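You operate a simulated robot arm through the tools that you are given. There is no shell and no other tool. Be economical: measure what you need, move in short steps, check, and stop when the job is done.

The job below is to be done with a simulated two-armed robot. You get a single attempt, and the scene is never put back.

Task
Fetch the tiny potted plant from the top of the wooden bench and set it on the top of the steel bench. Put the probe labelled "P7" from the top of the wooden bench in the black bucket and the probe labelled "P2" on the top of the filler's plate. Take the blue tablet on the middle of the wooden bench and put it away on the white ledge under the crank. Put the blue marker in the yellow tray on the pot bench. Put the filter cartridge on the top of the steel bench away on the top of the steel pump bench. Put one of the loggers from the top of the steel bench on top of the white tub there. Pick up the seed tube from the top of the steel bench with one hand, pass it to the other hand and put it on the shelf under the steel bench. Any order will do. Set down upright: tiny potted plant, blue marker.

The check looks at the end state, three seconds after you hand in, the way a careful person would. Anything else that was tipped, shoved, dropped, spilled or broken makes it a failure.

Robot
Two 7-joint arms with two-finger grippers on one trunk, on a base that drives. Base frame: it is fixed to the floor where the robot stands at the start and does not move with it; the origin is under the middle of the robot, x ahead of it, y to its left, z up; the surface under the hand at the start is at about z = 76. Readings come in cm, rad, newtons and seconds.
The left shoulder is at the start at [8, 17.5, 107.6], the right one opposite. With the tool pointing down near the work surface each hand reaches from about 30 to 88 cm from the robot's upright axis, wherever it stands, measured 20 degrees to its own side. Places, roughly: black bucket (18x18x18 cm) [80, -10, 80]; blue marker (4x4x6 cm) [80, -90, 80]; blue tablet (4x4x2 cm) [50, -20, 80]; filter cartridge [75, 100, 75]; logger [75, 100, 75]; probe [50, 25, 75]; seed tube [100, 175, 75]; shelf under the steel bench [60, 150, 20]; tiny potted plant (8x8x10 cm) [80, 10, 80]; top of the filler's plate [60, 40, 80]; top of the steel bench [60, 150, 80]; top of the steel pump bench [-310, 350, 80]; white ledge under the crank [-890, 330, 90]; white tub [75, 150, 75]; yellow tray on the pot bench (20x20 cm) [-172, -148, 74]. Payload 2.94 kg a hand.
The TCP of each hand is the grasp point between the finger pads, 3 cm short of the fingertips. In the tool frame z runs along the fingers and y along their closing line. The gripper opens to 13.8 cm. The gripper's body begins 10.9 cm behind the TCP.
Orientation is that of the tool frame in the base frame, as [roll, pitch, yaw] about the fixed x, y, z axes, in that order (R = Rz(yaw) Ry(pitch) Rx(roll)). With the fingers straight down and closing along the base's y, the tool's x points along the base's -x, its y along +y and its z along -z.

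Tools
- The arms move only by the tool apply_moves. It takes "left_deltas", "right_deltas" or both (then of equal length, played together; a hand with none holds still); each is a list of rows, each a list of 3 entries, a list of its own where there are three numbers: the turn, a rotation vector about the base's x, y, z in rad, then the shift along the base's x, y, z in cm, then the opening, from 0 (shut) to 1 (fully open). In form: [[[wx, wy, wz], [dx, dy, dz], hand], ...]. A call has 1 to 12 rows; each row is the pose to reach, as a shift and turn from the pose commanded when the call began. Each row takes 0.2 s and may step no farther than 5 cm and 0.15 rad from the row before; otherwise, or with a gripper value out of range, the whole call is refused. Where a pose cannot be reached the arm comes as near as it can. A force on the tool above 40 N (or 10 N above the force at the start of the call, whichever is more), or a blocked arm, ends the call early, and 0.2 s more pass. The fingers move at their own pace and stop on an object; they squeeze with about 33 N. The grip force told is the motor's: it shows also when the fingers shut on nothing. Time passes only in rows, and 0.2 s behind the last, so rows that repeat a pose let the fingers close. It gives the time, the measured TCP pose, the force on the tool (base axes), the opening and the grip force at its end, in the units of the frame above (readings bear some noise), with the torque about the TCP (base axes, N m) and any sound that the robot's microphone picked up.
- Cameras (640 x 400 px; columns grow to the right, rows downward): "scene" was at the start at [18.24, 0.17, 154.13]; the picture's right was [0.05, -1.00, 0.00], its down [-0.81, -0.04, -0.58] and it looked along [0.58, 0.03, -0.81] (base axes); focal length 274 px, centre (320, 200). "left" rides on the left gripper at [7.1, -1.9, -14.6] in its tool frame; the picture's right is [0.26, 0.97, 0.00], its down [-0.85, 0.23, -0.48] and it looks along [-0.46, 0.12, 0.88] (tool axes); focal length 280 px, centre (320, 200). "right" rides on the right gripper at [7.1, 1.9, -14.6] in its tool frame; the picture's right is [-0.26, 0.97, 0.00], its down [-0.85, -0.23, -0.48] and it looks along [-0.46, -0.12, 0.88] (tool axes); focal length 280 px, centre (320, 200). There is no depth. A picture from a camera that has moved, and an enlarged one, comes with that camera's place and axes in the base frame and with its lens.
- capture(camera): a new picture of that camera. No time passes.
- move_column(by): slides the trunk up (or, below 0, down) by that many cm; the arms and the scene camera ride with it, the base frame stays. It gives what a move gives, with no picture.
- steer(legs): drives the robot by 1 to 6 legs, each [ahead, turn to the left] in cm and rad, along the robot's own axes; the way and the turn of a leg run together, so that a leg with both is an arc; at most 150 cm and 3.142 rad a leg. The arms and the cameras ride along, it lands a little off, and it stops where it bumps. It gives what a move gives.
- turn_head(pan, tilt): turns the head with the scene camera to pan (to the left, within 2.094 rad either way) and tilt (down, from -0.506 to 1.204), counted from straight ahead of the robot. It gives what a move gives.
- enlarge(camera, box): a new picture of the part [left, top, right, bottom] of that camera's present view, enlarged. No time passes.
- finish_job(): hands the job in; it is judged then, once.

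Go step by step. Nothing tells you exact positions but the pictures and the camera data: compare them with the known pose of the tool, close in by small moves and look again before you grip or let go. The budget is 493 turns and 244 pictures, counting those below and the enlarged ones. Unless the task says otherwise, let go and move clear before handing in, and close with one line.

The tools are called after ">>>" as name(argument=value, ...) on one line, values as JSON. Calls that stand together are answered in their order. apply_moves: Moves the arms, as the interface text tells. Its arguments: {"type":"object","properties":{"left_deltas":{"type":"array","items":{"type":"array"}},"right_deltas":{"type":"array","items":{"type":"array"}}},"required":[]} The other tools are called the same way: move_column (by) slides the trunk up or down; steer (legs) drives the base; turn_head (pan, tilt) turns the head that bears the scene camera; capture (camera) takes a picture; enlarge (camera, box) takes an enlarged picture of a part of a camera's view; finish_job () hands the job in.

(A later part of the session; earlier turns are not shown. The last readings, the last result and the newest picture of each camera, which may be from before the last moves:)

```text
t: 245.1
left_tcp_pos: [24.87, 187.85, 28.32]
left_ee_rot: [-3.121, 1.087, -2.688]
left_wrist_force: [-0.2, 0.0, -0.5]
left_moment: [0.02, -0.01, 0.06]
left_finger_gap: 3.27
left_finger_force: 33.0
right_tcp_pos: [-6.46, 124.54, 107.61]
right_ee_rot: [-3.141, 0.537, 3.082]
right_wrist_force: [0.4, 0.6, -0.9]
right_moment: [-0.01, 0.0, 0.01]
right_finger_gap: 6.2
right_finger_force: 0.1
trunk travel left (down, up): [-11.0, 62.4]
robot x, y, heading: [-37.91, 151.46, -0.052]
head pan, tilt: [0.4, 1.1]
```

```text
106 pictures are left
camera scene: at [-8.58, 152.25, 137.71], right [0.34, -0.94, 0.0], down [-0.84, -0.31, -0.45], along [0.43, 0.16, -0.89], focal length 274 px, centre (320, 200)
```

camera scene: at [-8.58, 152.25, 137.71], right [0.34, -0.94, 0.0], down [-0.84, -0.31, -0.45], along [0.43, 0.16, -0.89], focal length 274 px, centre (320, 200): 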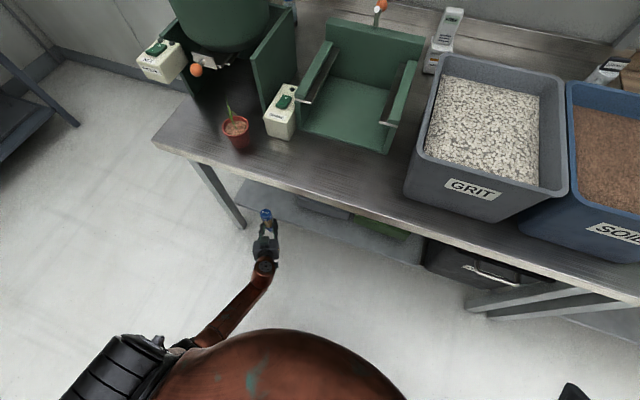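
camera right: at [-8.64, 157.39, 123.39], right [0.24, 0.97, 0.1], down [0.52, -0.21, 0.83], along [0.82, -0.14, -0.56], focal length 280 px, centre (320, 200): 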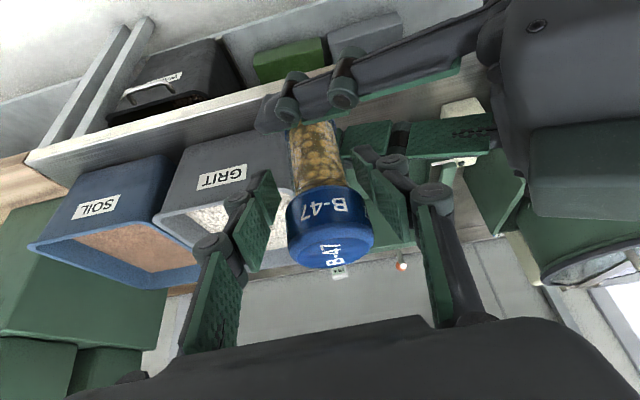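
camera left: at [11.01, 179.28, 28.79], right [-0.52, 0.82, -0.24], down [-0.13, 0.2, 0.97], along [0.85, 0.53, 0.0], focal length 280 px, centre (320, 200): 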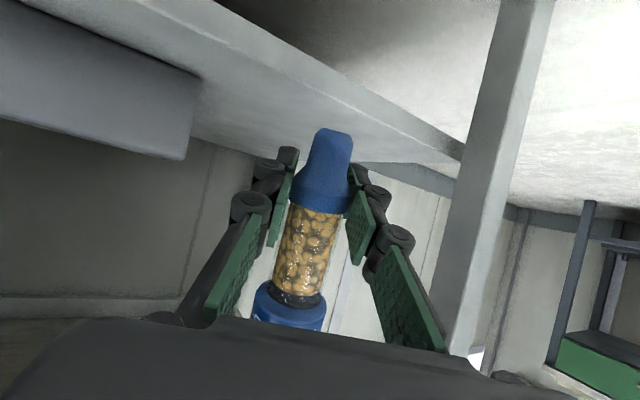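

>>> apply_moves(left_deltas=[[[0, 0, 0], [4.5, 1.3, 0], 0], [[0, 0, 0], [9, 2.6, 0], 0], [[0, 0, 0], [13.5, 3.9, 0], 0], [[0, 0, 0], [18, 5.2, 0], 0], [[0, 0, 0], [18, 5.2, -2.5], 0], [[0, 0, 0], [18, 5.2, -2.5], 0]])

>>> capture(camera="left")

>>> capture(camera="scene")

```text
t: 246.5
left_tcp_pos: [42.85, 193.26, 25.87]
left_ee_rot: [-3.123, 1.089, -2.687]
left_wrist_force: [0.6, 0.1, -0.4]
left_moment: [-0.01, -0.01, -0.01]
left_finger_gap: 3.26
left_finger_force: 32.7
right_tcp_pos: [-6.25, 124.55, 107.69]
right_ee_rot: [-3.141, 0.537, 3.08]
right_wrist_force: [-0.1, -0.3, 0.0]
right_moment: [-0.01, 0.0, -0.01]
right_finger_gap: 6.2
right_finger_force: 0.0
trunk travel left (down, up): [-11.0, 62.4]
robot x, y, heading: [-38.16, 151.18, -0.05]
head pan, tilt: [0.4, 1.1]
```

```text
105 pictures are left
camera left: at [29.02, 184.57, 26.27], right [-0.52, 0.82, -0.24], down [-0.13, 0.2, 0.97], along [0.85, 0.53, 0.0], focal length 280 px, centre (320, 200)
```

left: 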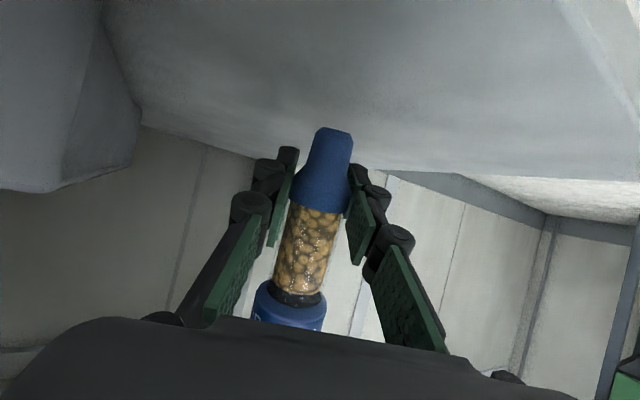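

```text
104 pictures are left
camera scene: at [-8.55, 152.31, 137.7], right [0.34, -0.94, 0.0], down [-0.84, -0.31, -0.45], along [0.43, 0.16, -0.89], focal length 274 px, centre (320, 200)
```

scene: 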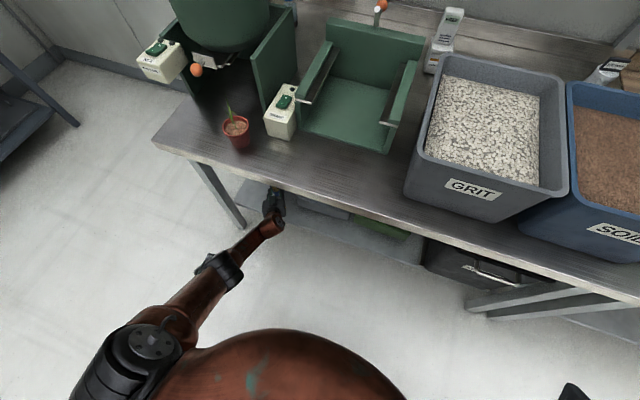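

>>> apply_moves(left_deltas=[[[0, 0, 0], [0, 0, -1.2], 0], [[0, 0, 0], [0, 0, -2.2], 0], [[0, 0, 0], [0, 0, -2.2], 0]])

```text
t: 247.3
left_tcp_pos: [42.91, 193.05, 24.8]
left_ee_rot: [-3.121, 1.088, -2.687]
left_wrist_force: [0.5, 0.3, -1.4]
left_moment: [-0.03, 0.03, 0.0]
left_finger_gap: 3.21
left_finger_force: 32.8
left hand out of reach, approached as far as the arm can: row 2, 3
right_tcp_pos: [-6.34, 124.39, 107.72]
right_ee_rot: [-3.142, 0.538, 3.079]
right_wrist_force: [0.1, -0.3, -0.6]
right_moment: [0.01, 0.02, -0.01]
right_finger_gap: 6.2
right_finger_force: 0.1
trunk travel left (down, up): [-11.0, 62.4]
robot x, y, heading: [-38.07, 151.7, -0.049]
head pan, tilt: [0.4, 1.1]
```

>>> move_column(by=-1.5)

>>> enlarge(camera="left", box=[220, 80, 420, 205])

```text
t: 247.9
left_tcp_pos: [43.05, 193.22, 23.53]
left_ee_rot: [-3.12, 1.094, -2.685]
left_wrist_force: [3.9, 1.5, 11.5]
left_moment: [0.08, -0.16, 0.0]
left_finger_gap: 3.27
left_finger_force: 33.3
right_tcp_pos: [-6.53, 124.43, 106.17]
right_ee_rot: [-3.14, 0.539, 3.08]
right_wrist_force: [0.2, 0.0, 0.7]
right_moment: [0.01, 0.0, 0.0]
right_finger_gap: 6.2
right_finger_force: 0.0
trunk travel left (down, up): [-9.5, 63.9]
robot x, y, heading: [-37.63, 151.66, -0.05]
head pan, tilt: [0.4, 1.1]
```

```text
3.20 times, centred on (320, 142) of left
camera zoom: at [29.19, 184.53, 23.91], right [-0.52, 0.82, -0.24], down [-0.13, 0.2, 0.97], along [0.85, 0.53, 0.0], focal length 897 px, centre (320, 384)
```

zoom: 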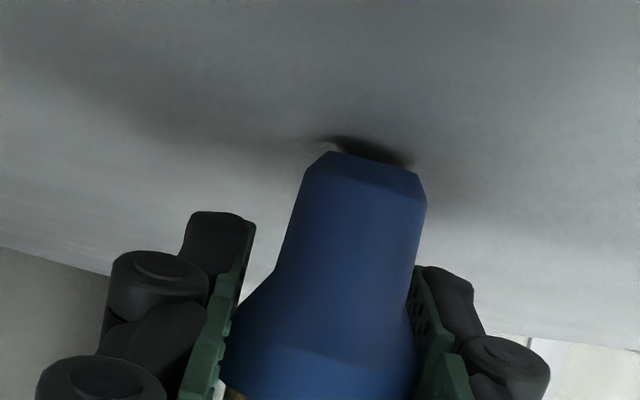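

>>> apply_moves(left_deltas=[[[0, 0, 0], [0, 0, 0.2], 0], [[0, 0, 0], [0, 0, 0.2], 0.2], [[0, 0, 0], [0, 0, 0.2], 0.27], [[0, 0, 0], [0, 0, 0.2], 0.34], [[0, 0, 0], [0, 0, 0.2], 0.42], [[0, 0, 0], [0, 0, 0.2], 0.5], [[0, 0, 0], [0, 0, 0.2], 0.5]])

>>> capture(camera="left")

```text
t: 249.5
left_tcp_pos: [42.82, 192.99, 23.49]
left_ee_rot: [-3.122, 1.088, -2.688]
left_wrist_force: [0.3, 0.6, 0.5]
left_moment: [-0.02, -0.01, -0.01]
left_finger_gap: 6.92
left_finger_force: 0.0
right_tcp_pos: [-6.3, 124.48, 106.1]
right_ee_rot: [-3.142, 0.536, 3.08]
right_wrist_force: [-0.4, 0.6, -0.7]
right_moment: [0.01, -0.01, -0.01]
right_finger_gap: 6.21
right_finger_force: 0.0
trunk travel left (down, up): [-9.5, 63.9]
robot x, y, heading: [-37.81, 151.28, -0.048]
head pan, tilt: [0.4, 1.1]
```

```text
102 pictures are left
camera left: at [29.04, 184.49, 23.92], right [-0.52, 0.82, -0.24], down [-0.13, 0.2, 0.97], along [0.85, 0.53, 0.0], focal length 280 px, centre (320, 200)
```

left: 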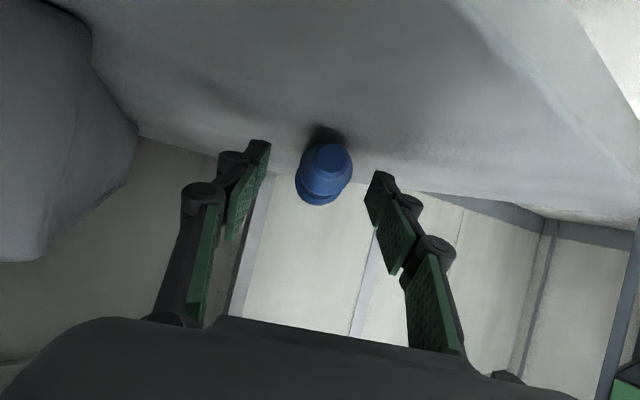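

The tube tipped over softly and lies on the shelf; upright was not asked for it. I withdraw the hand and check that it stays.

>>> apply_moves(left_deltas=[[[0, 0, 0], [-4, -2, 1.5], 0.5], [[0, 0, 0], [-8, -4, 3], 0.5], [[0, 0, 0], [-12.5, -5.5, 4], 0.5], [[0, 0, 0], [-17, -7, 5], 0.5], [[0, 0, 0], [-21.5, -8, 6], 0.5], [[0, 0, 0], [-26, -8, 7], 0.5], [[0, 0, 0], [-30, -8, 8], 0.5]])

>>> capture(camera="left")

```text
t: 251.1
left_tcp_pos: [12.88, 185.19, 31.51]
left_ee_rot: [-3.12, 1.092, -2.687]
left_wrist_force: [0.4, 0.4, -0.4]
left_moment: [0.02, 0.01, 0.03]
left_finger_gap: 6.9
left_finger_force: 0.1
right_tcp_pos: [-6.35, 124.51, 106.09]
right_ee_rot: [3.142, 0.537, 3.081]
right_wrist_force: [0.9, 0.0, 0.7]
right_moment: [0.01, -0.03, -0.01]
right_finger_gap: 6.22
right_finger_force: 0.0
trunk travel left (down, up): [-9.5, 63.9]
robot x, y, heading: [-37.98, 151.43, -0.045]
head pan, tilt: [0.4, 1.1]
```

```text
101 pictures are left
camera left: at [-0.87, 176.58, 31.81], right [-0.52, 0.82, -0.24], down [-0.13, 0.2, 0.97], along [0.85, 0.53, 0.0], focal length 280 px, centre (320, 200)
```

left: 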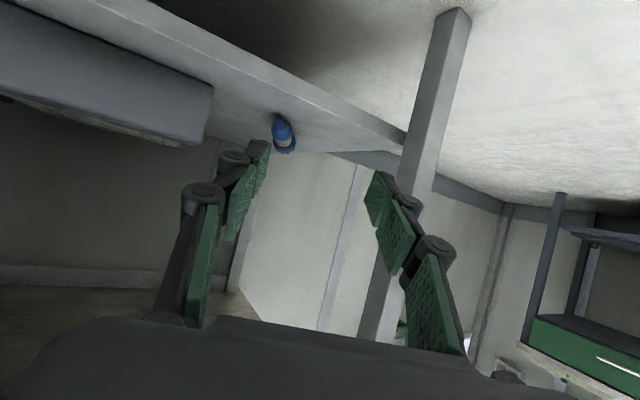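

>>> move_column(by=15.5)

>>> steer(legs=[[0, 0.6]])

```text
t: 252.9
left_tcp_pos: [12.78, 185.1, 47.02]
left_ee_rot: [-3.125, 1.09, -2.689]
left_wrist_force: [-0.2, 0.3, -0.3]
left_moment: [-0.01, -0.02, -0.03]
left_finger_gap: 6.89
left_finger_force: 0.1
right_tcp_pos: [-6.33, 124.58, 121.55]
right_ee_rot: [-3.141, 0.538, 3.084]
right_wrist_force: [0.1, 0.6, 0.1]
right_moment: [-0.02, -0.02, 0.03]
right_finger_gap: 6.17
right_finger_force: 0.0
trunk travel left (down, up): [-25.0, 48.4]
robot x, y, heading: [-38.25, 151.58, -0.048]
head pan, tilt: [0.4, 1.1]
```

```text
t: 254.9
left_tcp_pos: [-14.26, 207.65, 47.02]
left_ee_rot: [-3.121, 1.088, -2.099]
left_wrist_force: [0.5, -0.4, -0.7]
left_moment: [0.02, -0.01, -0.01]
left_finger_gap: 6.87
left_finger_force: 0.0
right_tcp_pos: [3.21, 146.54, 121.63]
right_ee_rot: [3.141, 0.537, -2.615]
right_wrist_force: [-0.7, 0.1, -0.2]
right_moment: [-0.03, -0.03, 0.03]
right_finger_gap: 6.22
right_finger_force: 0.0
trunk travel left (down, up): [-25.0, 48.4]
robot x, y, heading: [-38.21, 151.78, 0.545]
head pan, tilt: [0.4, 1.1]
```

>>> apply_moves(left_deltas=[[[0, 0, 0], [0, 0, 4.8], 0.5], [[0, 0, 0], [0, 0, 9.6], 0.5], [[0, 0, 0], [0, 0, 14.4], 0.5], [[-0.06, 0.035, 0], [0, 0, 19.2], 0.5], [[-0.12, 0.07, 0], [0, 0, 24], 0.5], [[-0.18, 0.105, 0], [0, 0, 28.8], 0.5], [[-0.24, 0.14, 0], [0, 0, 33.6], 0.5], [[-0.3, 0.175, 0], [0, 0, 38.4], 0.5], [[-0.36, 0.21, 0], [0, 0, 43.2], 0.5], [[-0.42, 0.245, 0], [0, 0, 48], 0.5], [[-0.48, 0.28, 0], [0, 0, 52.8], 0.5], [[-0.51, 0.297, 0], [0, 0, 57], 0.5]])

>>> turn_head(pan=0.5, tilt=0.9)

>>> capture(camera="scene")

```text
t: 256.8
left_tcp_pos: [-18.94, 211.92, 85.46]
left_ee_rot: [2.942, 0.798, -2.184]
left_wrist_force: [0.3, -0.2, 0.0]
left_moment: [0.03, 0.01, 0.02]
left_finger_gap: 6.91
left_finger_force: 0.1
left hand out of reach, approached as far as the arm can: row 9
right_tcp_pos: [3.42, 146.43, 121.58]
right_ee_rot: [3.141, 0.537, -2.614]
right_wrist_force: [-0.6, 0.5, 0.0]
right_moment: [0.03, 0.02, 0.03]
right_finger_gap: 6.19
right_finger_force: 0.0
trunk travel left (down, up): [-25.0, 48.4]
robot x, y, heading: [-37.87, 151.46, 0.537]
head pan, tilt: [0.4, 1.1]
stopped in row 9 (left hand): the arm was blocked; the commanded pose is now the measured one
```

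```text
t: 257.5
left_tcp_pos: [-19.0, 212.02, 85.39]
left_ee_rot: [2.944, 0.798, -2.185]
left_wrist_force: [0.0, 0.3, -0.3]
left_moment: [0.02, -0.01, 0.01]
left_finger_gap: 6.9
left_finger_force: 0.0
right_tcp_pos: [3.44, 146.51, 121.67]
right_ee_rot: [3.139, 0.538, -2.612]
right_wrist_force: [0.2, 0.2, -0.3]
right_moment: [-0.01, -0.03, 0.02]
right_finger_gap: 6.21
right_finger_force: 0.0
trunk travel left (down, up): [-25.0, 48.4]
robot x, y, heading: [-37.83, 151.34, 0.538]
head pan, tilt: [0.499, 0.901]
```

```text
100 pictures are left
camera scene: at [-24.71, 163.41, 154.49], right [0.86, -0.51, 0.0], down [-0.4, -0.68, -0.62], along [0.31, 0.54, -0.78], focal length 274 px, centre (320, 200)
```

scene: 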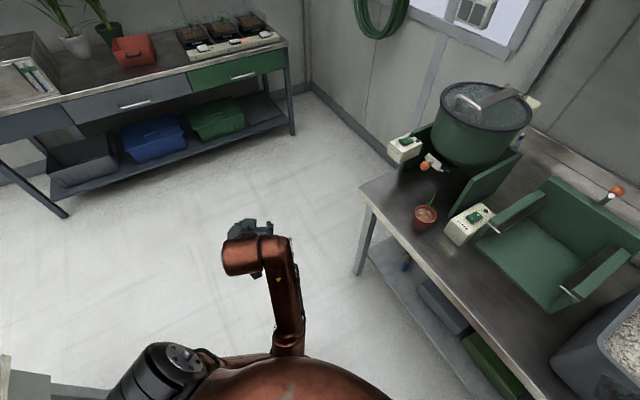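

>>> apply_moves(left_deltas=[[[0, 0, 0.1], [-3.3, 2.9, 0], 0.5], [[0, 0, 0.2], [-6.6, 5.8, 0], 0.5], [[0, 0, 0.3], [-9.9, 8.7, 0], 0.5], [[0, 0, 0.4], [-13.2, 11.6, 0], 0.5], [[0, 0, 0.5], [-16.5, 14.5, 0], 0.5], [[0, 0, 0.6], [-19.8, 17.4, 1], 0.5], [[0, 0, 0.7], [-23.1, 20.3, 2], 0.5], [[0, 0, 0.8], [-26.3, 23.2, 3], 0.5], [[0, 0, 0.9], [-29.6, 26.2, 4], 0.5], [[0, 0, 1.0], [-29.6, 26.2, 8], 0.5], [[0, 0, 1.0], [-29.6, 26.2, 12.5], 0.5], [[0, 0, 1.0], [-29.6, 26.2, 17], 0.5]])

```text
t: 260.1
left_tcp_pos: [-48.43, 238.03, 102.73]
left_ee_rot: [2.946, 0.798, -1.184]
left_wrist_force: [0.1, -0.3, -0.2]
left_moment: [0.02, 0.02, -0.01]
left_finger_gap: 6.9
left_finger_force: 0.0
right_tcp_pos: [3.39, 146.52, 121.56]
right_ee_rot: [-3.141, 0.537, -2.615]
right_wrist_force: [0.8, -0.1, 0.3]
right_moment: [0.05, 0.0, -0.02]
right_finger_gap: 6.22
right_finger_force: 0.0
trunk travel left (down, up): [-25.0, 48.4]
robot x, y, heading: [-37.93, 151.92, 0.542]
head pan, tilt: [0.499, 0.901]
```

>>> apply_moves(left_deltas=[[[-0.11, -0.045, 0], [0, 0, 3], 0.5], [[-0.22, -0.09, 0], [0, 0, 6], 0.5], [[-0.33, -0.135, 0], [0, 0, 9], 0.5], [[-0.44, -0.18, 0], [0, 0, 12], 0.5], [[-0.556, -0.226, 0], [0, 0, 15], 0.5], [[-0.556, -0.226, 0], [0, 0, 15], 0.5]])

>>> capture(camera="scene")

```text
t: 261.5
left_tcp_pos: [-48.39, 238.25, 117.39]
left_ee_rot: [2.941, 0.194, -1.185]
left_wrist_force: [0.2, -0.2, 0.1]
left_moment: [0.0, 0.04, 0.02]
left_finger_gap: 6.9
left_finger_force: 0.0
right_tcp_pos: [3.39, 146.66, 121.53]
right_ee_rot: [-3.139, 0.537, -2.613]
right_wrist_force: [-0.8, 0.2, 0.0]
right_moment: [-0.02, 0.02, -0.03]
right_finger_gap: 6.24
right_finger_force: 0.1
trunk travel left (down, up): [-25.0, 48.4]
robot x, y, heading: [-38.1, 151.46, 0.54]
head pan, tilt: [0.499, 0.901]
```

```text
99 pictures are left
camera scene: at [-24.68, 163.6, 154.46], right [0.86, -0.51, 0.0], down [-0.4, -0.68, -0.62], along [0.31, 0.53, -0.78], focal length 274 px, centre (320, 200)
```

scene: 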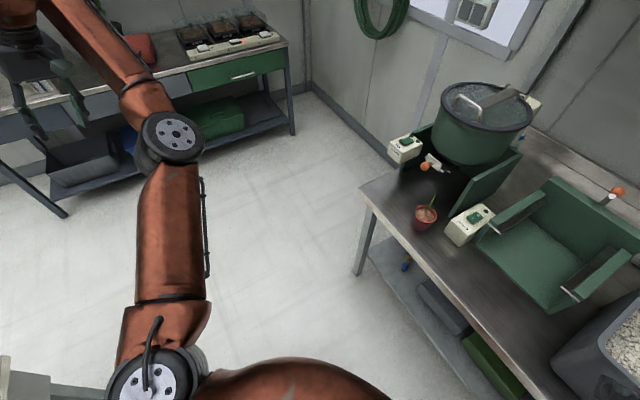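

>>> apply_moves(left_deltas=[[[0, 0, -0.117], [2.9, -1.7, -3], 0.5], [[0, 0, -0.233], [5.7, -3.4, -6], 0.5], [[0, 0, -0.35], [8.6, -5.1, -9], 0.5], [[0, 0, -0.467], [11.5, -6.8, -12], 0.5], [[0, 0, -0.583], [14.3, -8.5, -15], 0.5], [[0, 0, -0.7], [17.2, -10.2, -18], 0.5], [[0, 0, -0.817], [20.1, -11.8, -21], 0.5], [[0, 0, -0.933], [22.9, -13.5, -24], 0.5], [[0, 0, -1.05], [25.8, -15.2, -27], 0.5], [[0, 0, -1.167], [28.7, -16.9, -30], 0.5], [[0, 0, -1.283], [31.5, -18.6, -33], 0.5], [[0, 0, -1.4], [34.4, -20.3, -36], 0.5]])

>>> capture(camera="scene")

```text
t: 264.1
left_tcp_pos: [-13.84, 217.72, 81.13]
left_ee_rot: [2.943, 0.201, -2.587]
left_wrist_force: [0.5, 0.7, 0.7]
left_moment: [0.01, 0.02, 0.0]
left_finger_gap: 6.9
left_finger_force: 0.0
right_tcp_pos: [3.42, 146.49, 121.7]
right_ee_rot: [-3.141, 0.537, -2.612]
right_wrist_force: [0.8, 0.4, 0.4]
right_moment: [0.0, 0.03, 0.02]
right_finger_gap: 6.22
right_finger_force: 0.1
trunk travel left (down, up): [-25.0, 48.4]
robot x, y, heading: [-37.76, 151.64, 0.541]
head pan, tilt: [0.499, 0.901]
```

```text
98 pictures are left
camera scene: at [-24.66, 163.42, 154.49], right [0.86, -0.51, 0.0], down [-0.4, -0.68, -0.62], along [0.31, 0.54, -0.78], focal length 274 px, centre (320, 200)
```

scene: 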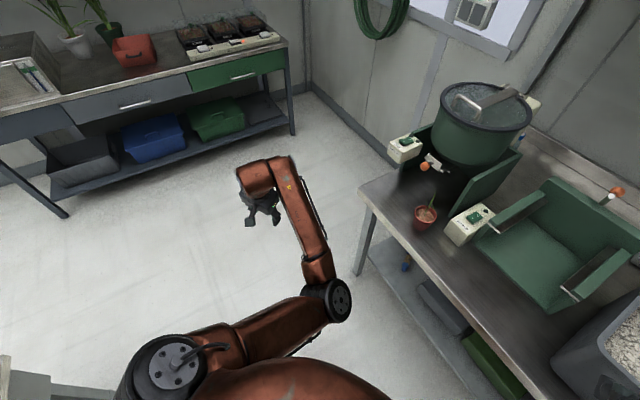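

>>> apply_moves(left_deltas=[[[0.06, -0.1, 0], [0, 0, -4.5], 0.5], [[0.12, -0.2, 0], [0, 0, -9], 0.5], [[0.18, -0.3, 0], [0, 0, -13.5], 0.5], [[0.24, -0.4, 0], [0, 0, -18], 0.5], [[0.3, -0.5, 0], [0, 0, -22.5], 0.5], [[0.36, -0.59, 0], [0, 0, -27], 0.5], [[0.42, -0.68, 0], [0, 0, -31.5], 0.5], [[0.42, -0.68, 0], [0, 0, -36], 0.5], [[0.42, -0.68, 0], [0, 0, -36], 0.5]])

```text
t: 265.3
left_tcp_pos: [-16.96, 226.11, 66.62]
left_ee_rot: [2.739, 0.803, -2.693]
left_wrist_force: [-0.2, 0.2, -0.9]
left_moment: [-0.01, 0.01, 0.01]
left_finger_gap: 6.88
left_finger_force: 0.0
right_tcp_pos: [3.4, 146.7, 121.6]
right_ee_rot: [3.14, 0.538, -2.613]
right_wrist_force: [-0.8, -0.2, 0.7]
right_moment: [0.02, -0.01, 0.02]
right_finger_gap: 6.2
right_finger_force: 0.1
trunk travel left (down, up): [-25.0, 48.4]
robot x, y, heading: [-37.91, 151.2, 0.54]
head pan, tilt: [0.499, 0.901]
stopped in row 5 (left hand): the arm was blocked; the commanded pose is now the measured one
```

>>> apply_moves(left_deltas=[[[0, 0, 0.148], [-3, 1.5, 0], 0.5], [[0, 0, 0.296], [-6, 3, 0], 0.5], [[0, 0, 0.444], [-9, 4.5, 0], 0.5], [[0, 0, 0.592], [-12.5, 6, 0], 0.5], [[0, 0, 0.74], [-16, 7.5, 0], 0.5], [[0, 0, 0.888], [-19.5, 9, 0], 0.5], [[0, 0, 1.036], [-23, 10.5, -1], 0.5], [[0, 0, 1.184], [-26, 12, -2], 0.5], [[0, 0, 1.332], [-29, 13, -4], 0.5], [[0, 0, 1.48], [-31.5, 13, -6], 0.5], [[0, 0, 1.48], [-31.5, 13, -10], 0.5], [[0, 0, 1.48], [-31.5, 13, -14], 0.5]])

```text
t: 267.9
left_tcp_pos: [-48.52, 238.96, 52.43]
left_ee_rot: [2.745, 0.8, -1.209]
left_wrist_force: [-0.6, 0.0, -0.6]
left_moment: [-0.05, -0.01, 0.04]
left_finger_gap: 6.89
left_finger_force: 0.0
right_tcp_pos: [3.26, 146.61, 121.67]
right_ee_rot: [-3.141, 0.536, -2.612]
right_wrist_force: [0.0, 0.0, -0.1]
right_moment: [0.0, 0.0, -0.01]
right_finger_gap: 6.2
right_finger_force: 0.1
trunk travel left (down, up): [-25.0, 48.4]
robot x, y, heading: [-37.79, 151.39, 0.54]
head pan, tilt: [0.499, 0.901]
```

>>> apply_moves(left_deltas=[[[0, 0, -0.111], [4.6, -0.7, -0.5], 0.5], [[0, 0, -0.222], [9, -1.8, -1], 0.5], [[0, 0, -0.333], [13.3, -3.1, -1.5], 0.5], [[0, 0, -0.444], [17.5, -4.7, -2], 0.5], [[0, 0, -0.555], [21.4, -6.5, -2.5], 0.5], [[0, 0, -0.666], [25.1, -8.7, -3], 0.5], [[0, 0, -0.777], [28.7, -11, -3], 0.5], [[0, 0, -0.888], [32, -13.5, -3], 0.5], [[0, 0, -0.999], [35, -16.2, -3], 0.5], [[0, 0, -1.11], [37.8, -19, -3], 0.5], [[0, 0, -1.221], [40.3, -22, -3], 0.5]])

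```text
t: 270.5
left_tcp_pos: [-9.21, 222.06, 53.26]
left_ee_rot: [2.622, 0.844, -2.519]
left_wrist_force: [-0.4, 0.0, -0.2]
left_moment: [-0.03, -0.01, 0.02]
left_finger_gap: 6.9
left_finger_force: 0.0
right_tcp_pos: [3.33, 146.55, 121.61]
right_ee_rot: [3.141, 0.538, -2.613]
right_wrist_force: [0.3, 0.2, -0.1]
right_moment: [0.0, -0.01, 0.0]
right_finger_gap: 6.21
right_finger_force: 0.1
trunk travel left (down, up): [-25.0, 48.4]
robot x, y, heading: [-37.77, 151.37, 0.541]
head pan, tilt: [0.499, 0.901]
stopped in row 11 (left hand): the arm was blocked; the commanded pose is now the measured one
```

>>> apply_moves(left_deltas=[[[0, 0, 0], [-3, 3, 0], 0.5], [[-0.06, -0.042, -0.08], [-4, 4, -1], 0.5], [[-0.12, -0.084, -0.16], [-5, 4, -2], 0.5], [[-0.175, -0.126, -0.24], [-5, 4, -3], 0.5], [[-0.23, -0.168, -0.32], [-5, 4, -4], 0.5], [[-0.29, -0.21, -0.4], [-5, 4, -5], 0.5], [[-0.29, -0.21, -0.4], [-5, 4, -7], 0.5]])

>>> capture(camera="scene")

```text
t: 272.1
left_tcp_pos: [-14.33, 225.56, 46.08]
left_ee_rot: [-3.113, 0.842, -2.51]
left_wrist_force: [0.7, -0.3, -0.2]
left_moment: [-0.02, 0.0, 0.0]
left_finger_gap: 6.93
left_finger_force: 0.1
right_tcp_pos: [3.35, 146.55, 121.64]
right_ee_rot: [3.141, 0.538, -2.614]
right_wrist_force: [0.8, 0.1, -0.5]
right_moment: [0.0, 0.03, -0.02]
right_finger_gap: 6.22
right_finger_force: 0.0
trunk travel left (down, up): [-25.0, 48.4]
robot x, y, heading: [-38.26, 151.53, 0.545]
head pan, tilt: [0.499, 0.901]
```

```text
97 pictures are left
camera scene: at [-24.7, 163.47, 154.49], right [0.86, -0.51, 0.0], down [-0.4, -0.68, -0.62], along [0.31, 0.54, -0.78], focal length 274 px, centre (320, 200)
```

scene: 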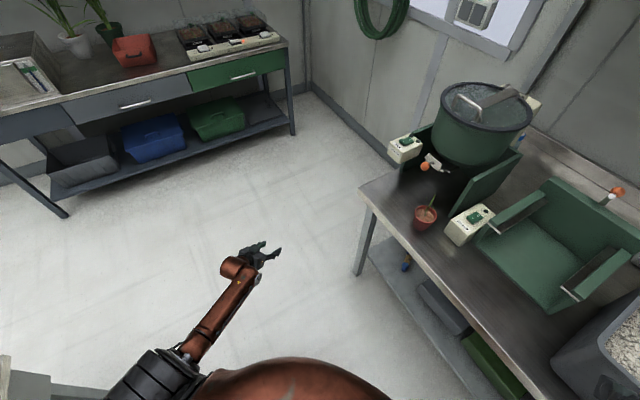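

>>> apply_moves(left_deltas=[[[0, 0, -0.12], [1.3, -4.2, 0], 0.5], [[0, 0, -0.24], [2.6, -8.5, 0], 0.5], [[0, 0, -0.36], [3.8, -12.7, 0], 0.5], [[0, 0, -0.48], [5.1, -17, 0], 0.5], [[0, 0, -0.6], [6.4, -21.2, 1], 0.5], [[0, 0, -0.72], [7.7, -25.4, 2], 0.5], [[0, 0, -0.84], [9, -29.7, 3], 0.5], [[0, 0, -0.96], [10.2, -33.9, 4], 0.5], [[0, 0, -1.08], [11.5, -38.2, 5], 0.5], [[0, 0, -1.15], [12.8, -42.4, 6], 0.5]])

>>> capture(camera="scene")

```text
t: 274.3
left_tcp_pos: [-1.21, 183.12, 52.13]
left_ee_rot: [-3.113, 0.841, 2.621]
left_wrist_force: [-0.9, -0.4, -0.7]
left_moment: [-0.02, -0.02, -0.02]
left_finger_gap: 6.91
left_finger_force: 0.1
right_tcp_pos: [3.49, 146.52, 121.55]
right_ee_rot: [-3.141, 0.537, -2.612]
right_wrist_force: [0.1, -0.2, 1.5]
right_moment: [0.02, -0.01, -0.01]
right_finger_gap: 6.21
right_finger_force: 0.0
trunk travel left (down, up): [-25.0, 48.4]
robot x, y, heading: [-38.18, 151.48, 0.543]
head pan, tilt: [0.499, 0.901]
```

```text
96 pictures are left
camera scene: at [-24.69, 163.41, 154.5], right [0.86, -0.51, 0.0], down [-0.4, -0.68, -0.62], along [0.31, 0.54, -0.78], focal length 274 px, centre (320, 200)
```

scene: 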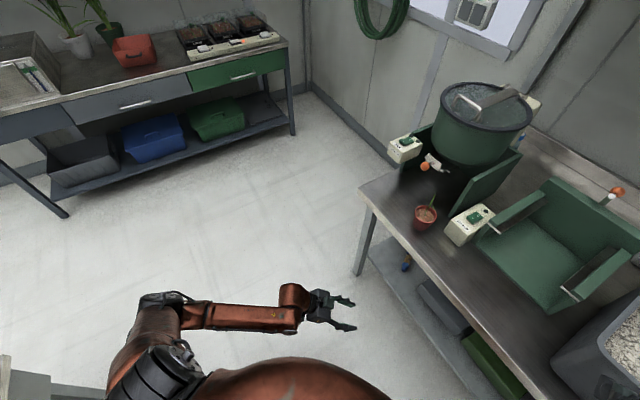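

>>> apply_moves(left_deltas=[[[0, 0, 0], [0, 0.5, 4.7], 0.5], [[0, 0, 0], [0, 1, 9.4], 0.5], [[0, 0, 0], [0, 1.5, 14.1], 0.5], [[0, 0, 0], [0, 2, 18.8], 0.5], [[0, 0, 0], [0, 2.5, 23.5], 0.5], [[0.03, 0.05, 0], [0, 3, 28.2], 0.5], [[0.06, 0.1, 0], [0, 3.5, 32.9], 0.5], [[0.09, 0.15, 0], [0, 4, 37.6], 0.5], [[0.12, 0.2, 0], [0, 4.5, 42.3], 0.5], [[0.15, 0.25, 0], [0, 5, 47], 0.5], [[0.174, 0.304, 0], [0, 5.5, 51.5], 0.5], [[0.174, 0.304, 0], [0, 6, 56], 0.5]])

>>> capture(camera="scene")

```text
t: 276.9
left_tcp_pos: [-1.39, 189.58, 108.07]
left_ee_rot: [-3.108, 0.49, 2.628]
left_wrist_force: [0.8, 0.4, 0.6]
left_moment: [-0.08, 0.0, -0.03]
left_finger_gap: 6.9
left_finger_force: 0.1
left hand out of reach, approached as far as the arm can: row 6, 8, 9
right_tcp_pos: [3.4, 147.03, 121.43]
right_ee_rot: [-3.136, 0.534, -2.608]
right_wrist_force: [0.4, 0.8, -0.2]
right_moment: [-0.08, 0.01, -0.05]
right_finger_gap: 6.21
right_finger_force: 0.1
trunk travel left (down, up): [-25.0, 48.4]
robot x, y, heading: [-38.23, 151.31, 0.539]
head pan, tilt: [0.499, 0.901]
```

```text
95 pictures are left
camera scene: at [-24.62, 163.92, 154.42], right [0.86, -0.51, 0.0], down [-0.4, -0.68, -0.62], along [0.31, 0.53, -0.79], focal length 274 px, centre (320, 200)
```

scene: 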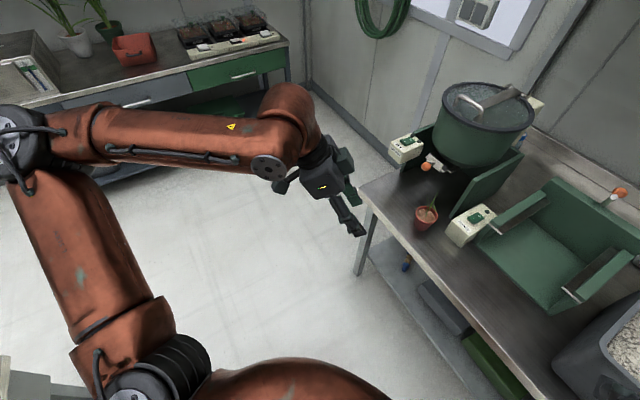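

>>> apply_moves(left_deltas=[[[0, 0, 0.125], [-1.5, 1, 0.8], 0.5], [[0, 0, 0.25], [-3, 2, 1.5], 0.5], [[0, 0, 0.375], [-4.5, 3, 2.3], 0.5], [[0, 0, 0.5], [-6, 4, 3], 0.5], [[0, 0, 0.625], [-7.5, 5, 3.8], 0.5], [[0, 0, 0.75], [-9, 6, 4.5], 0.5], [[0, 0, 0.875], [-10.5, 7, 5.3], 0.5], [[0, 0, 1.0], [-12, 8, 6], 0.5]])

```text
t: 278.7
left_tcp_pos: [-13.51, 197.33, 113.85]
left_ee_rot: [-3.112, 0.492, -2.658]
left_wrist_force: [1.0, -0.1, 0.5]
left_moment: [0.0, 0.01, -0.02]
left_finger_gap: 6.92
left_finger_force: 0.0
right_tcp_pos: [3.33, 146.6, 121.69]
right_ee_rot: [3.141, 0.538, -2.612]
right_wrist_force: [0.0, -0.2, -0.5]
right_moment: [0.01, -0.02, 0.02]
right_finger_gap: 6.19
right_finger_force: 0.0
trunk travel left (down, up): [-25.0, 48.4]
robot x, y, heading: [-37.92, 151.6, 0.536]
head pan, tilt: [0.499, 0.901]
```

The left arm is back in its working posture. Now I drive to the cartridge position.

>>> steer(legs=[[0, -1.25], [38, 0]])

>>> turn_head(pan=0.3, tilt=0.9)

>>> capture(camera="scene")

```text
t: 284.2
left_tcp_pos: [40.51, 117.2, 113.82]
left_ee_rot: [-3.112, 0.49, 2.357]
left_wrist_force: [-0.3, 0.0, -0.3]
left_moment: [0.04, -0.02, -0.02]
left_finger_gap: 6.9
left_finger_force: 0.0
right_tcp_pos: [-2.79, 85.99, 121.58]
right_ee_rot: [3.141, 0.537, 2.402]
right_wrist_force: [0.5, 0.0, -0.1]
right_moment: [0.0, 0.04, -0.02]
right_finger_gap: 6.21
right_finger_force: 0.1
trunk travel left (down, up): [-25.0, 48.4]
robot x, y, heading: [-10.53, 127.11, -0.725]
head pan, tilt: [0.499, 0.901]
```

```text
t: 284.9
left_tcp_pos: [40.5, 117.19, 113.98]
left_ee_rot: [-3.115, 0.493, 2.355]
left_wrist_force: [-0.8, 0.3, -0.1]
left_moment: [0.01, 0.0, -0.02]
left_finger_gap: 6.9
left_finger_force: 0.0
right_tcp_pos: [-2.77, 86.18, 121.71]
right_ee_rot: [3.141, 0.538, 2.404]
right_wrist_force: [0.1, 0.3, -0.1]
right_moment: [-0.03, 0.05, -0.03]
right_finger_gap: 6.22
right_finger_force: 0.0
trunk travel left (down, up): [-25.0, 48.4]
robot x, y, heading: [-10.73, 127.16, -0.728]
head pan, tilt: [0.3, 0.901]
```

```text
94 pictures are left
camera scene: at [4.51, 116.32, 154.5], right [-0.41, -0.91, 0.0], down [-0.71, 0.32, -0.62], along [0.57, -0.26, -0.78], focal length 274 px, centre (320, 200)
```

scene: 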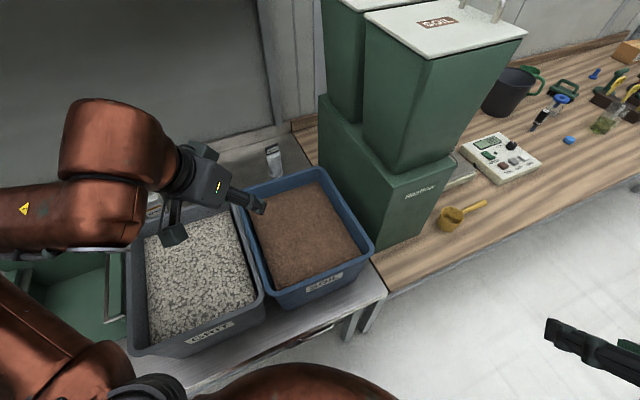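

>>> steer(legs=[[0, -0.28], [10, 0], [0, 0.28]])

>>> apply_moves(left_deltas=[[[0, 0, 0.08], [3.5, 0, 0], 0.6], [[0, 0, 0.16], [7, 0, 0], 0.6], [[0, 0, 0.24], [10.5, 0, -1], 0.6], [[0, 0, 0.32], [14, 0, -2], 0.6], [[0, 0, 0.4], [17, 0, -4], 0.6], [[0, 0, 0.48], [20, 0, -6], 0.6], [[0, 0, 0.48], [20, 0, -6], 0.6]])

>>> capture(camera="left")

```text
t: 287.9
left_tcp_pos: [45.73, 108.5, 113.86]
left_ee_rot: [-3.114, 0.49, 2.349]
left_wrist_force: [0.0, -0.4, -0.3]
left_moment: [0.0, 0.0, 0.0]
left_finger_gap: 6.92
left_finger_force: 0.1
right_tcp_pos: [2.14, 77.64, 121.74]
right_ee_rot: [-3.14, 0.539, 2.396]
right_wrist_force: [0.2, 0.7, 0.1]
right_moment: [-0.01, 0.04, 0.01]
right_finger_gap: 6.22
right_finger_force: 0.0
trunk travel left (down, up): [-25.0, 48.4]
robot x, y, heading: [-5.06, 118.53, -0.738]
head pan, tilt: [0.3, 0.901]
```

```text
t: 289.5
left_tcp_pos: [65.6, 108.59, 107.76]
left_ee_rot: [-3.112, 0.494, 2.829]
left_wrist_force: [-0.4, 1.1, 0.5]
left_moment: [-0.01, -0.01, 0.02]
left_finger_gap: 8.28
left_finger_force: 0.1
right_tcp_pos: [2.17, 77.7, 121.65]
right_ee_rot: [-3.141, 0.539, 2.396]
right_wrist_force: [-0.7, 0.2, -0.3]
right_moment: [-0.01, -0.03, 0.03]
right_finger_gap: 6.21
right_finger_force: 0.2
trunk travel left (down, up): [-25.0, 48.4]
robot x, y, heading: [-5.41, 118.41, -0.737]
head pan, tilt: [0.3, 0.901]
```

```text
93 pictures are left
camera left: at [52.63, 111.2, 117.22], right [0.09, 0.99, -0.15], down [0.58, 0.07, 0.81], along [0.81, -0.16, -0.56], focal length 280 px, centre (320, 200)
```

left: 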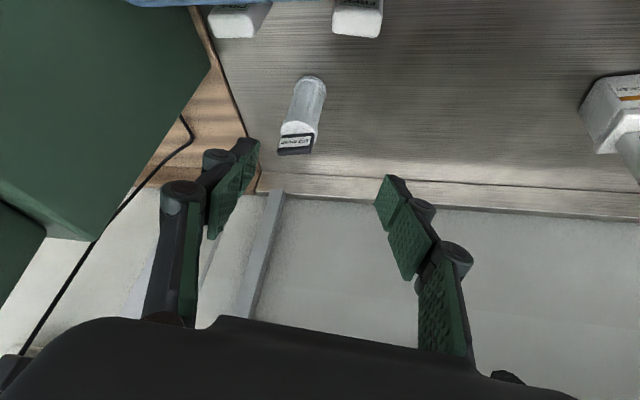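

>>> apply_moves(left_deltas=[[[0, 0, 0], [2.2, -1.4, -3.7], 0.6], [[0, 0, 0], [4.4, -2.9, -7.4], 0.6], [[0, 0, 0], [6.6, -4.3, -11], 0.6], [[0, 0, 0], [8.8, -5.8, -14.7], 0.6], [[0, 0, 0], [8.8, -5.8, -14.7], 0.6]])

>>> capture(camera="left")

```text
t: 290.7
left_tcp_pos: [73.76, 102.75, 92.97]
left_ee_rot: [-3.113, 0.492, 2.829]
left_wrist_force: [0.6, 0.4, -0.3]
left_moment: [-0.04, -0.02, -0.02]
left_finger_gap: 8.29
left_finger_force: 0.1
right_tcp_pos: [2.08, 77.61, 121.63]
right_ee_rot: [3.14, 0.539, 2.395]
right_wrist_force: [-0.8, 0.7, -0.2]
right_moment: [0.0, -0.02, 0.02]
right_finger_gap: 6.2
right_finger_force: 0.0
trunk travel left (down, up): [-25.0, 48.4]
robot x, y, heading: [-5.25, 118.61, -0.736]
head pan, tilt: [0.3, 0.901]
```

```text
92 pictures are left
camera left: at [61.02, 105.44, 102.39], right [0.09, 0.99, -0.15], down [0.58, 0.07, 0.81], along [0.81, -0.16, -0.56], focal length 280 px, centre (320, 200)
```

left: 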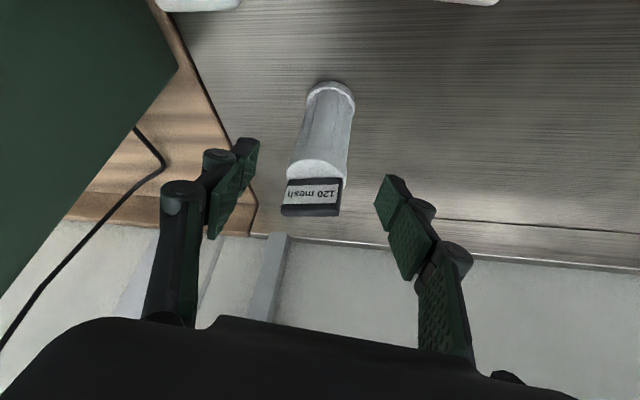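

>>> apply_moves(left_deltas=[[[0, 0, 0], [1.8, -0.6, -3.6], 0.6], [[0, 0, 0], [3.6, -1.2, -7.2], 0.6], [[0, 0, 0], [5.4, -1.8, -10.7], 0.6], [[0, 0, 0], [5.4, -1.8, -10.7], 0.6]])

>>> capture(camera="left")

```text
t: 291.7
left_tcp_pos: [79.74, 101.3, 84.65]
left_ee_rot: [-3.114, 0.52, 2.833]
left_wrist_force: [0.8, 0.4, -0.7]
left_moment: [0.02, 0.0, -0.02]
left_finger_gap: 8.26
left_finger_force: 0.1
right_tcp_pos: [1.25, 77.72, 121.85]
right_ee_rot: [3.136, 0.546, 2.394]
right_wrist_force: [-0.2, -0.6, 0.9]
right_moment: [-0.02, 0.01, -0.01]
right_finger_gap: 6.18
right_finger_force: 0.0
trunk travel left (down, up): [-25.0, 48.4]
robot x, y, heading: [-5.04, 118.84, -0.732]
head pan, tilt: [0.3, 0.901]
```

```text
91 pictures are left
camera left: at [66.56, 103.92, 93.69], right [0.09, 0.98, -0.15], down [0.55, 0.08, 0.83], along [0.83, -0.16, -0.54], focal length 280 px, centre (320, 200)
```

left: 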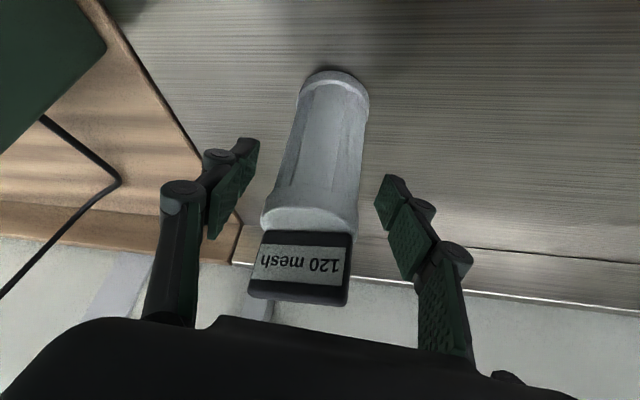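

>>> capture(camera="scene")

```text
90 pictures are left
camera scene: at [8.59, 108.01, 154.8], right [-0.42, -0.91, 0.0], down [-0.71, 0.33, -0.63], along [0.57, -0.26, -0.78], focal length 274 px, centre (320, 200)
```

scene: 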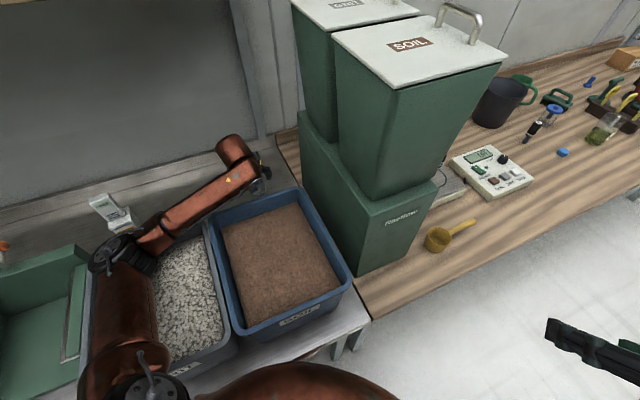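

>>> apply_moves(left_deltas=[[[0, 0, 0], [0, 0, 0], 0.6], [[0, 0, 0], [0, 0, 0], 0.6]])

```text
t: 292.3
left_tcp_pos: [79.85, 101.26, 84.65]
left_ee_rot: [-3.114, 0.52, 2.835]
left_wrist_force: [-0.6, -0.5, 0.9]
left_moment: [0.0, 0.0, -0.05]
left_finger_gap: 8.28
left_finger_force: 0.1
right_tcp_pos: [1.25, 77.71, 121.87]
right_ee_rot: [3.137, 0.547, 2.393]
right_wrist_force: [0.5, -0.3, 0.6]
right_moment: [-0.05, 0.02, -0.02]
right_finger_gap: 6.2
right_finger_force: 0.0
trunk travel left (down, up): [-25.0, 48.4]
robot x, y, heading: [-5.41, 118.69, -0.733]
head pan, tilt: [0.3, 0.901]
```

Something of the arm rests lightly (the hand stopped 2 cm high); this height is good enough for a grip, so I close here and lift.

>>> apply_moves(left_deltas=[[[0, 0, 0], [-0.3, -0.1, 0.5], 0.4], [[0, 0, 0], [-0.3, -0.1, 0.5], 0.2], [[0, 0, 0], [-0.3, -0.1, 0.5], 0], [[0, 0, 0], [-0.3, -0.1, 0.5], 0], [[0, 0, 0], [-0.3, -0.1, 0.5], 0], [[0, 0, 0], [-0.3, -0.1, 0.5], 0], [[0, 0, 0], [-0.3, -0.1, 3], 0], [[0, 0, 0], [-0.3, -0.1, 7], 0]])

>>> capture(camera="left")

```text
t: 294.1
left_tcp_pos: [79.44, 100.78, 88.83]
left_ee_rot: [-3.116, 0.484, 2.827]
left_wrist_force: [0.3, 0.7, -1.1]
left_moment: [-0.01, 0.04, 0.0]
left_finger_gap: 5.25
left_finger_force: 32.8
right_tcp_pos: [2.33, 77.5, 121.37]
right_ee_rot: [-3.137, 0.536, 2.396]
right_wrist_force: [-0.2, 0.0, -0.7]
right_moment: [0.0, 0.02, -0.04]
right_finger_gap: 6.25
right_finger_force: 0.2
trunk travel left (down, up): [-25.0, 48.4]
robot x, y, heading: [-5.2, 118.4, -0.736]
head pan, tilt: [0.3, 0.901]
```

```text
89 pictures are left
camera left: at [66.57, 103.3, 98.31], right [0.09, 0.99, -0.14], down [0.58, 0.07, 0.81], along [0.81, -0.16, -0.57], focal length 280 px, centre (320, 200)
```

left: 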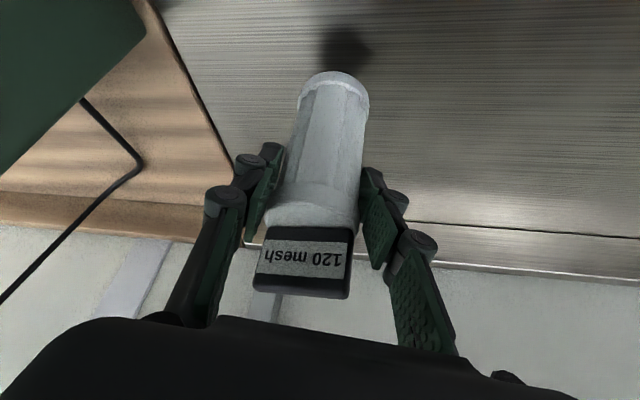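

>>> apply_moves(left_deltas=[[[0, 0, 0], [-0.5, 0.2, 4.5], 0], [[0, 0, 0], [-1.5, 0.6, 9], 0], [[0, 0, 0], [-3, 1.2, 13.5], 0], [[0, 0, 0], [-6, 2.5, 17], 0], [[0, 0, 0], [-10, 4, 19], 0], [[0, 0, -0.08], [-14, 5.5, 20.5], 0], [[0, 0, -0.16], [-18, 7, 22], 0], [[0, 0, -0.24], [-22, 8, 23], 0], [[0, 0, -0.32], [-26, 9, 24], 0], [[0, 0, -0.4], [-30, 9.5, 24.5], 0], [[0, 0, -0.45], [-34, 10, 25], 0]])

>>> capture(camera="scene")

```text
t: 296.5
left_tcp_pos: [45.46, 110.62, 114.27]
left_ee_rot: [-3.115, 0.491, 2.378]
left_wrist_force: [-0.2, 0.0, -0.8]
left_moment: [0.02, 0.03, 0.0]
left_finger_gap: 5.26
left_finger_force: 33.1
right_tcp_pos: [2.17, 77.63, 121.6]
right_ee_rot: [3.141, 0.54, 2.398]
right_wrist_force: [-0.2, 0.2, 0.8]
right_moment: [0.01, -0.02, 0.02]
right_finger_gap: 6.22
right_finger_force: 0.0
trunk travel left (down, up): [-25.0, 48.4]
robot x, y, heading: [-5.05, 118.33, -0.731]
head pan, tilt: [0.3, 0.901]
```

```text
88 pictures are left
camera scene: at [9.69, 107.82, 154.52], right [-0.42, -0.91, 0.0], down [-0.71, 0.33, -0.62], along [0.56, -0.26, -0.78], focal length 274 px, centre (320, 200)
```

scene: 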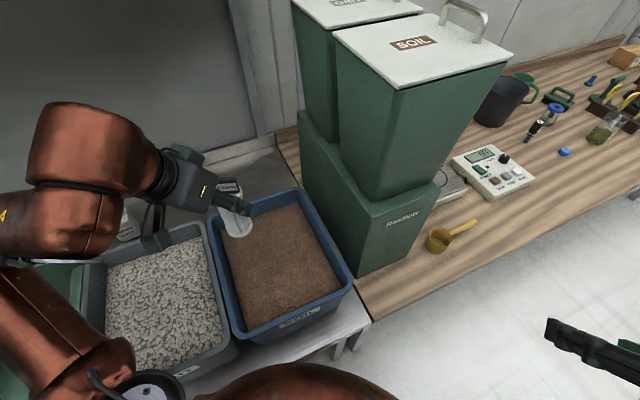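

Cartridge in the left hand. I drive back to the wooden bench for the blue tablet.

>>> steer(legs=[[-44, 0], [0, -0.84], [148, 0], [0, 1.57]])

>>> turn_head(pan=-0.2, tilt=0.8)

>>> capture(camera="scene")

```text
t: 312.1
left_tcp_pos: [6.39, 29.06, 114.37]
left_ee_rot: [-3.114, 0.491, 3.13]
left_wrist_force: [0.2, -0.5, -1.4]
left_moment: [0.03, -0.03, 0.02]
left_finger_gap: 5.25
left_finger_force: 33.6
right_tcp_pos: [-2.79, -24.74, 121.59]
right_ee_rot: [-3.139, 0.538, -3.136]
right_wrist_force: [0.9, -0.9, 1.5]
right_moment: [-0.04, 0.04, 0.01]
right_finger_gap: 6.21
right_finger_force: 0.0
trunk travel left (down, up): [-25.0, 48.4]
robot x, y, heading: [-35.85, 0.1, 0.009]
head pan, tilt: [0.3, 0.901]
```

```text
t: 313.1
left_tcp_pos: [6.28, 28.88, 114.31]
left_ee_rot: [-3.115, 0.491, 3.13]
left_wrist_force: [-0.2, -0.9, -1.6]
left_moment: [0.01, 0.01, -0.01]
left_finger_gap: 5.27
left_finger_force: 32.7
right_tcp_pos: [-2.78, -24.68, 121.53]
right_ee_rot: [3.14, 0.536, -3.136]
right_wrist_force: [-0.4, -0.4, -0.3]
right_moment: [0.02, -0.01, 0.01]
right_finger_gap: 6.19
right_finger_force: 0.1
trunk travel left (down, up): [-25.0, 48.4]
robot x, y, heading: [-36.29, 0.06, 0.017]
head pan, tilt: [-0.201, 0.799]
```

```text
87 pictures are left
camera scene: at [-17.24, -1.35, 155.29], right [-0.18, -0.98, 0.0], down [-0.71, 0.13, -0.7], along [0.69, -0.13, -0.72], focal length 274 px, centre (320, 200)
```

scene: 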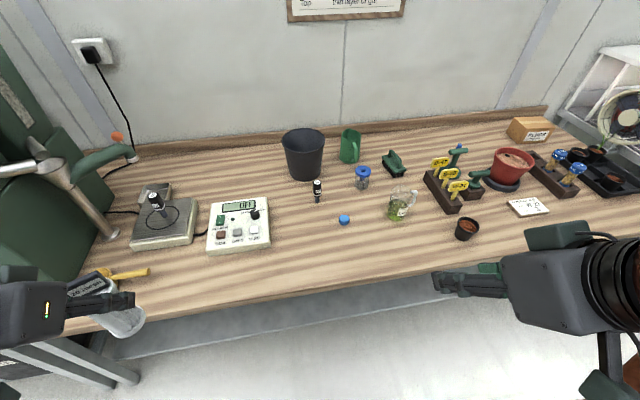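

>>> steer(legs=[[25, 0]])

>>> apply_moves(right_deltas=[[[0, 0.08, 0], [3.5, 0.3, -2], 0.5], [[0, 0.16, 0], [7, 0.6, -4.5], 0.5], [[0, 0.24, 0], [10.5, 0.9, -7], 0.5], [[0, 0.32, 0], [14, 1.2, -10], 0.5], [[0, 0.4, 0], [17.5, 1.5, -13], 0.5], [[0, 0.46, 0], [20.5, 1.8, -16.5], 0.5], [[0, 0.46, 0], [22.5, 2, -21], 0.5], [[0, 0.46, 0], [23, 2.2, -25.5], 0.5], [[0, 0.46, 0], [23, 2.2, -25.5], 0.5]])

>>> capture(camera="right")

```text
t: 314.9
left_tcp_pos: [30.68, 29.62, 114.23]
left_ee_rot: [-3.115, 0.49, 3.133]
left_wrist_force: [0.6, 0.0, -1.3]
left_moment: [0.01, 0.03, 0.01]
left_finger_gap: 5.27
left_finger_force: 32.7
right_tcp_pos: [21.91, -24.02, 121.56]
right_ee_rot: [-3.141, 0.538, -3.13]
right_wrist_force: [-0.3, 0.5, -0.1]
right_moment: [-0.04, 0.06, 0.0]
right_finger_gap: 6.22
right_finger_force: 0.1
trunk travel left (down, up): [-25.0, 48.4]
robot x, y, heading: [-11.83, 0.26, 0.021]
head pan, tilt: [-0.201, 0.799]
```

```text
t: 316.9
left_tcp_pos: [30.76, 29.65, 114.25]
left_ee_rot: [-3.113, 0.491, 3.134]
left_wrist_force: [0.2, 1.3, -0.7]
left_moment: [0.0, -0.02, -0.06]
left_finger_gap: 5.26
left_finger_force: 33.1
right_tcp_pos: [44.62, -22.05, 95.76]
right_ee_rot: [3.138, 0.078, -3.132]
right_wrist_force: [-0.7, 0.4, 0.5]
right_moment: [-0.02, -0.01, 0.0]
right_finger_gap: 6.89
right_finger_force: 0.3
trunk travel left (down, up): [-25.0, 48.4]
robot x, y, heading: [-11.31, 0.44, 0.017]
head pan, tilt: [-0.201, 0.799]
```

```text
86 pictures are left
camera right: at [36.56, -20.21, 109.65], right [0.25, 0.97, 0.02], down [0.81, -0.22, 0.54], along [0.53, -0.12, -0.84], focal length 280 px, centre (320, 200)
```

right: 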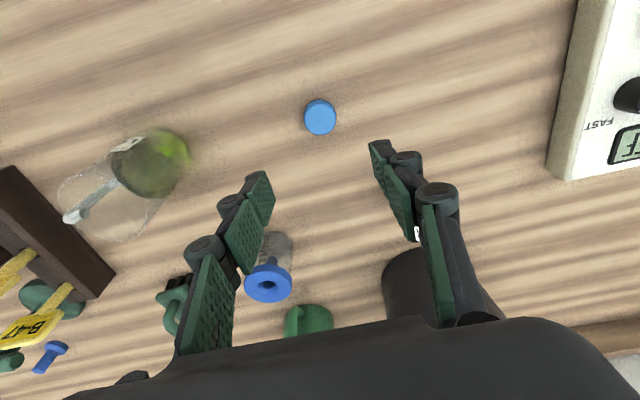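

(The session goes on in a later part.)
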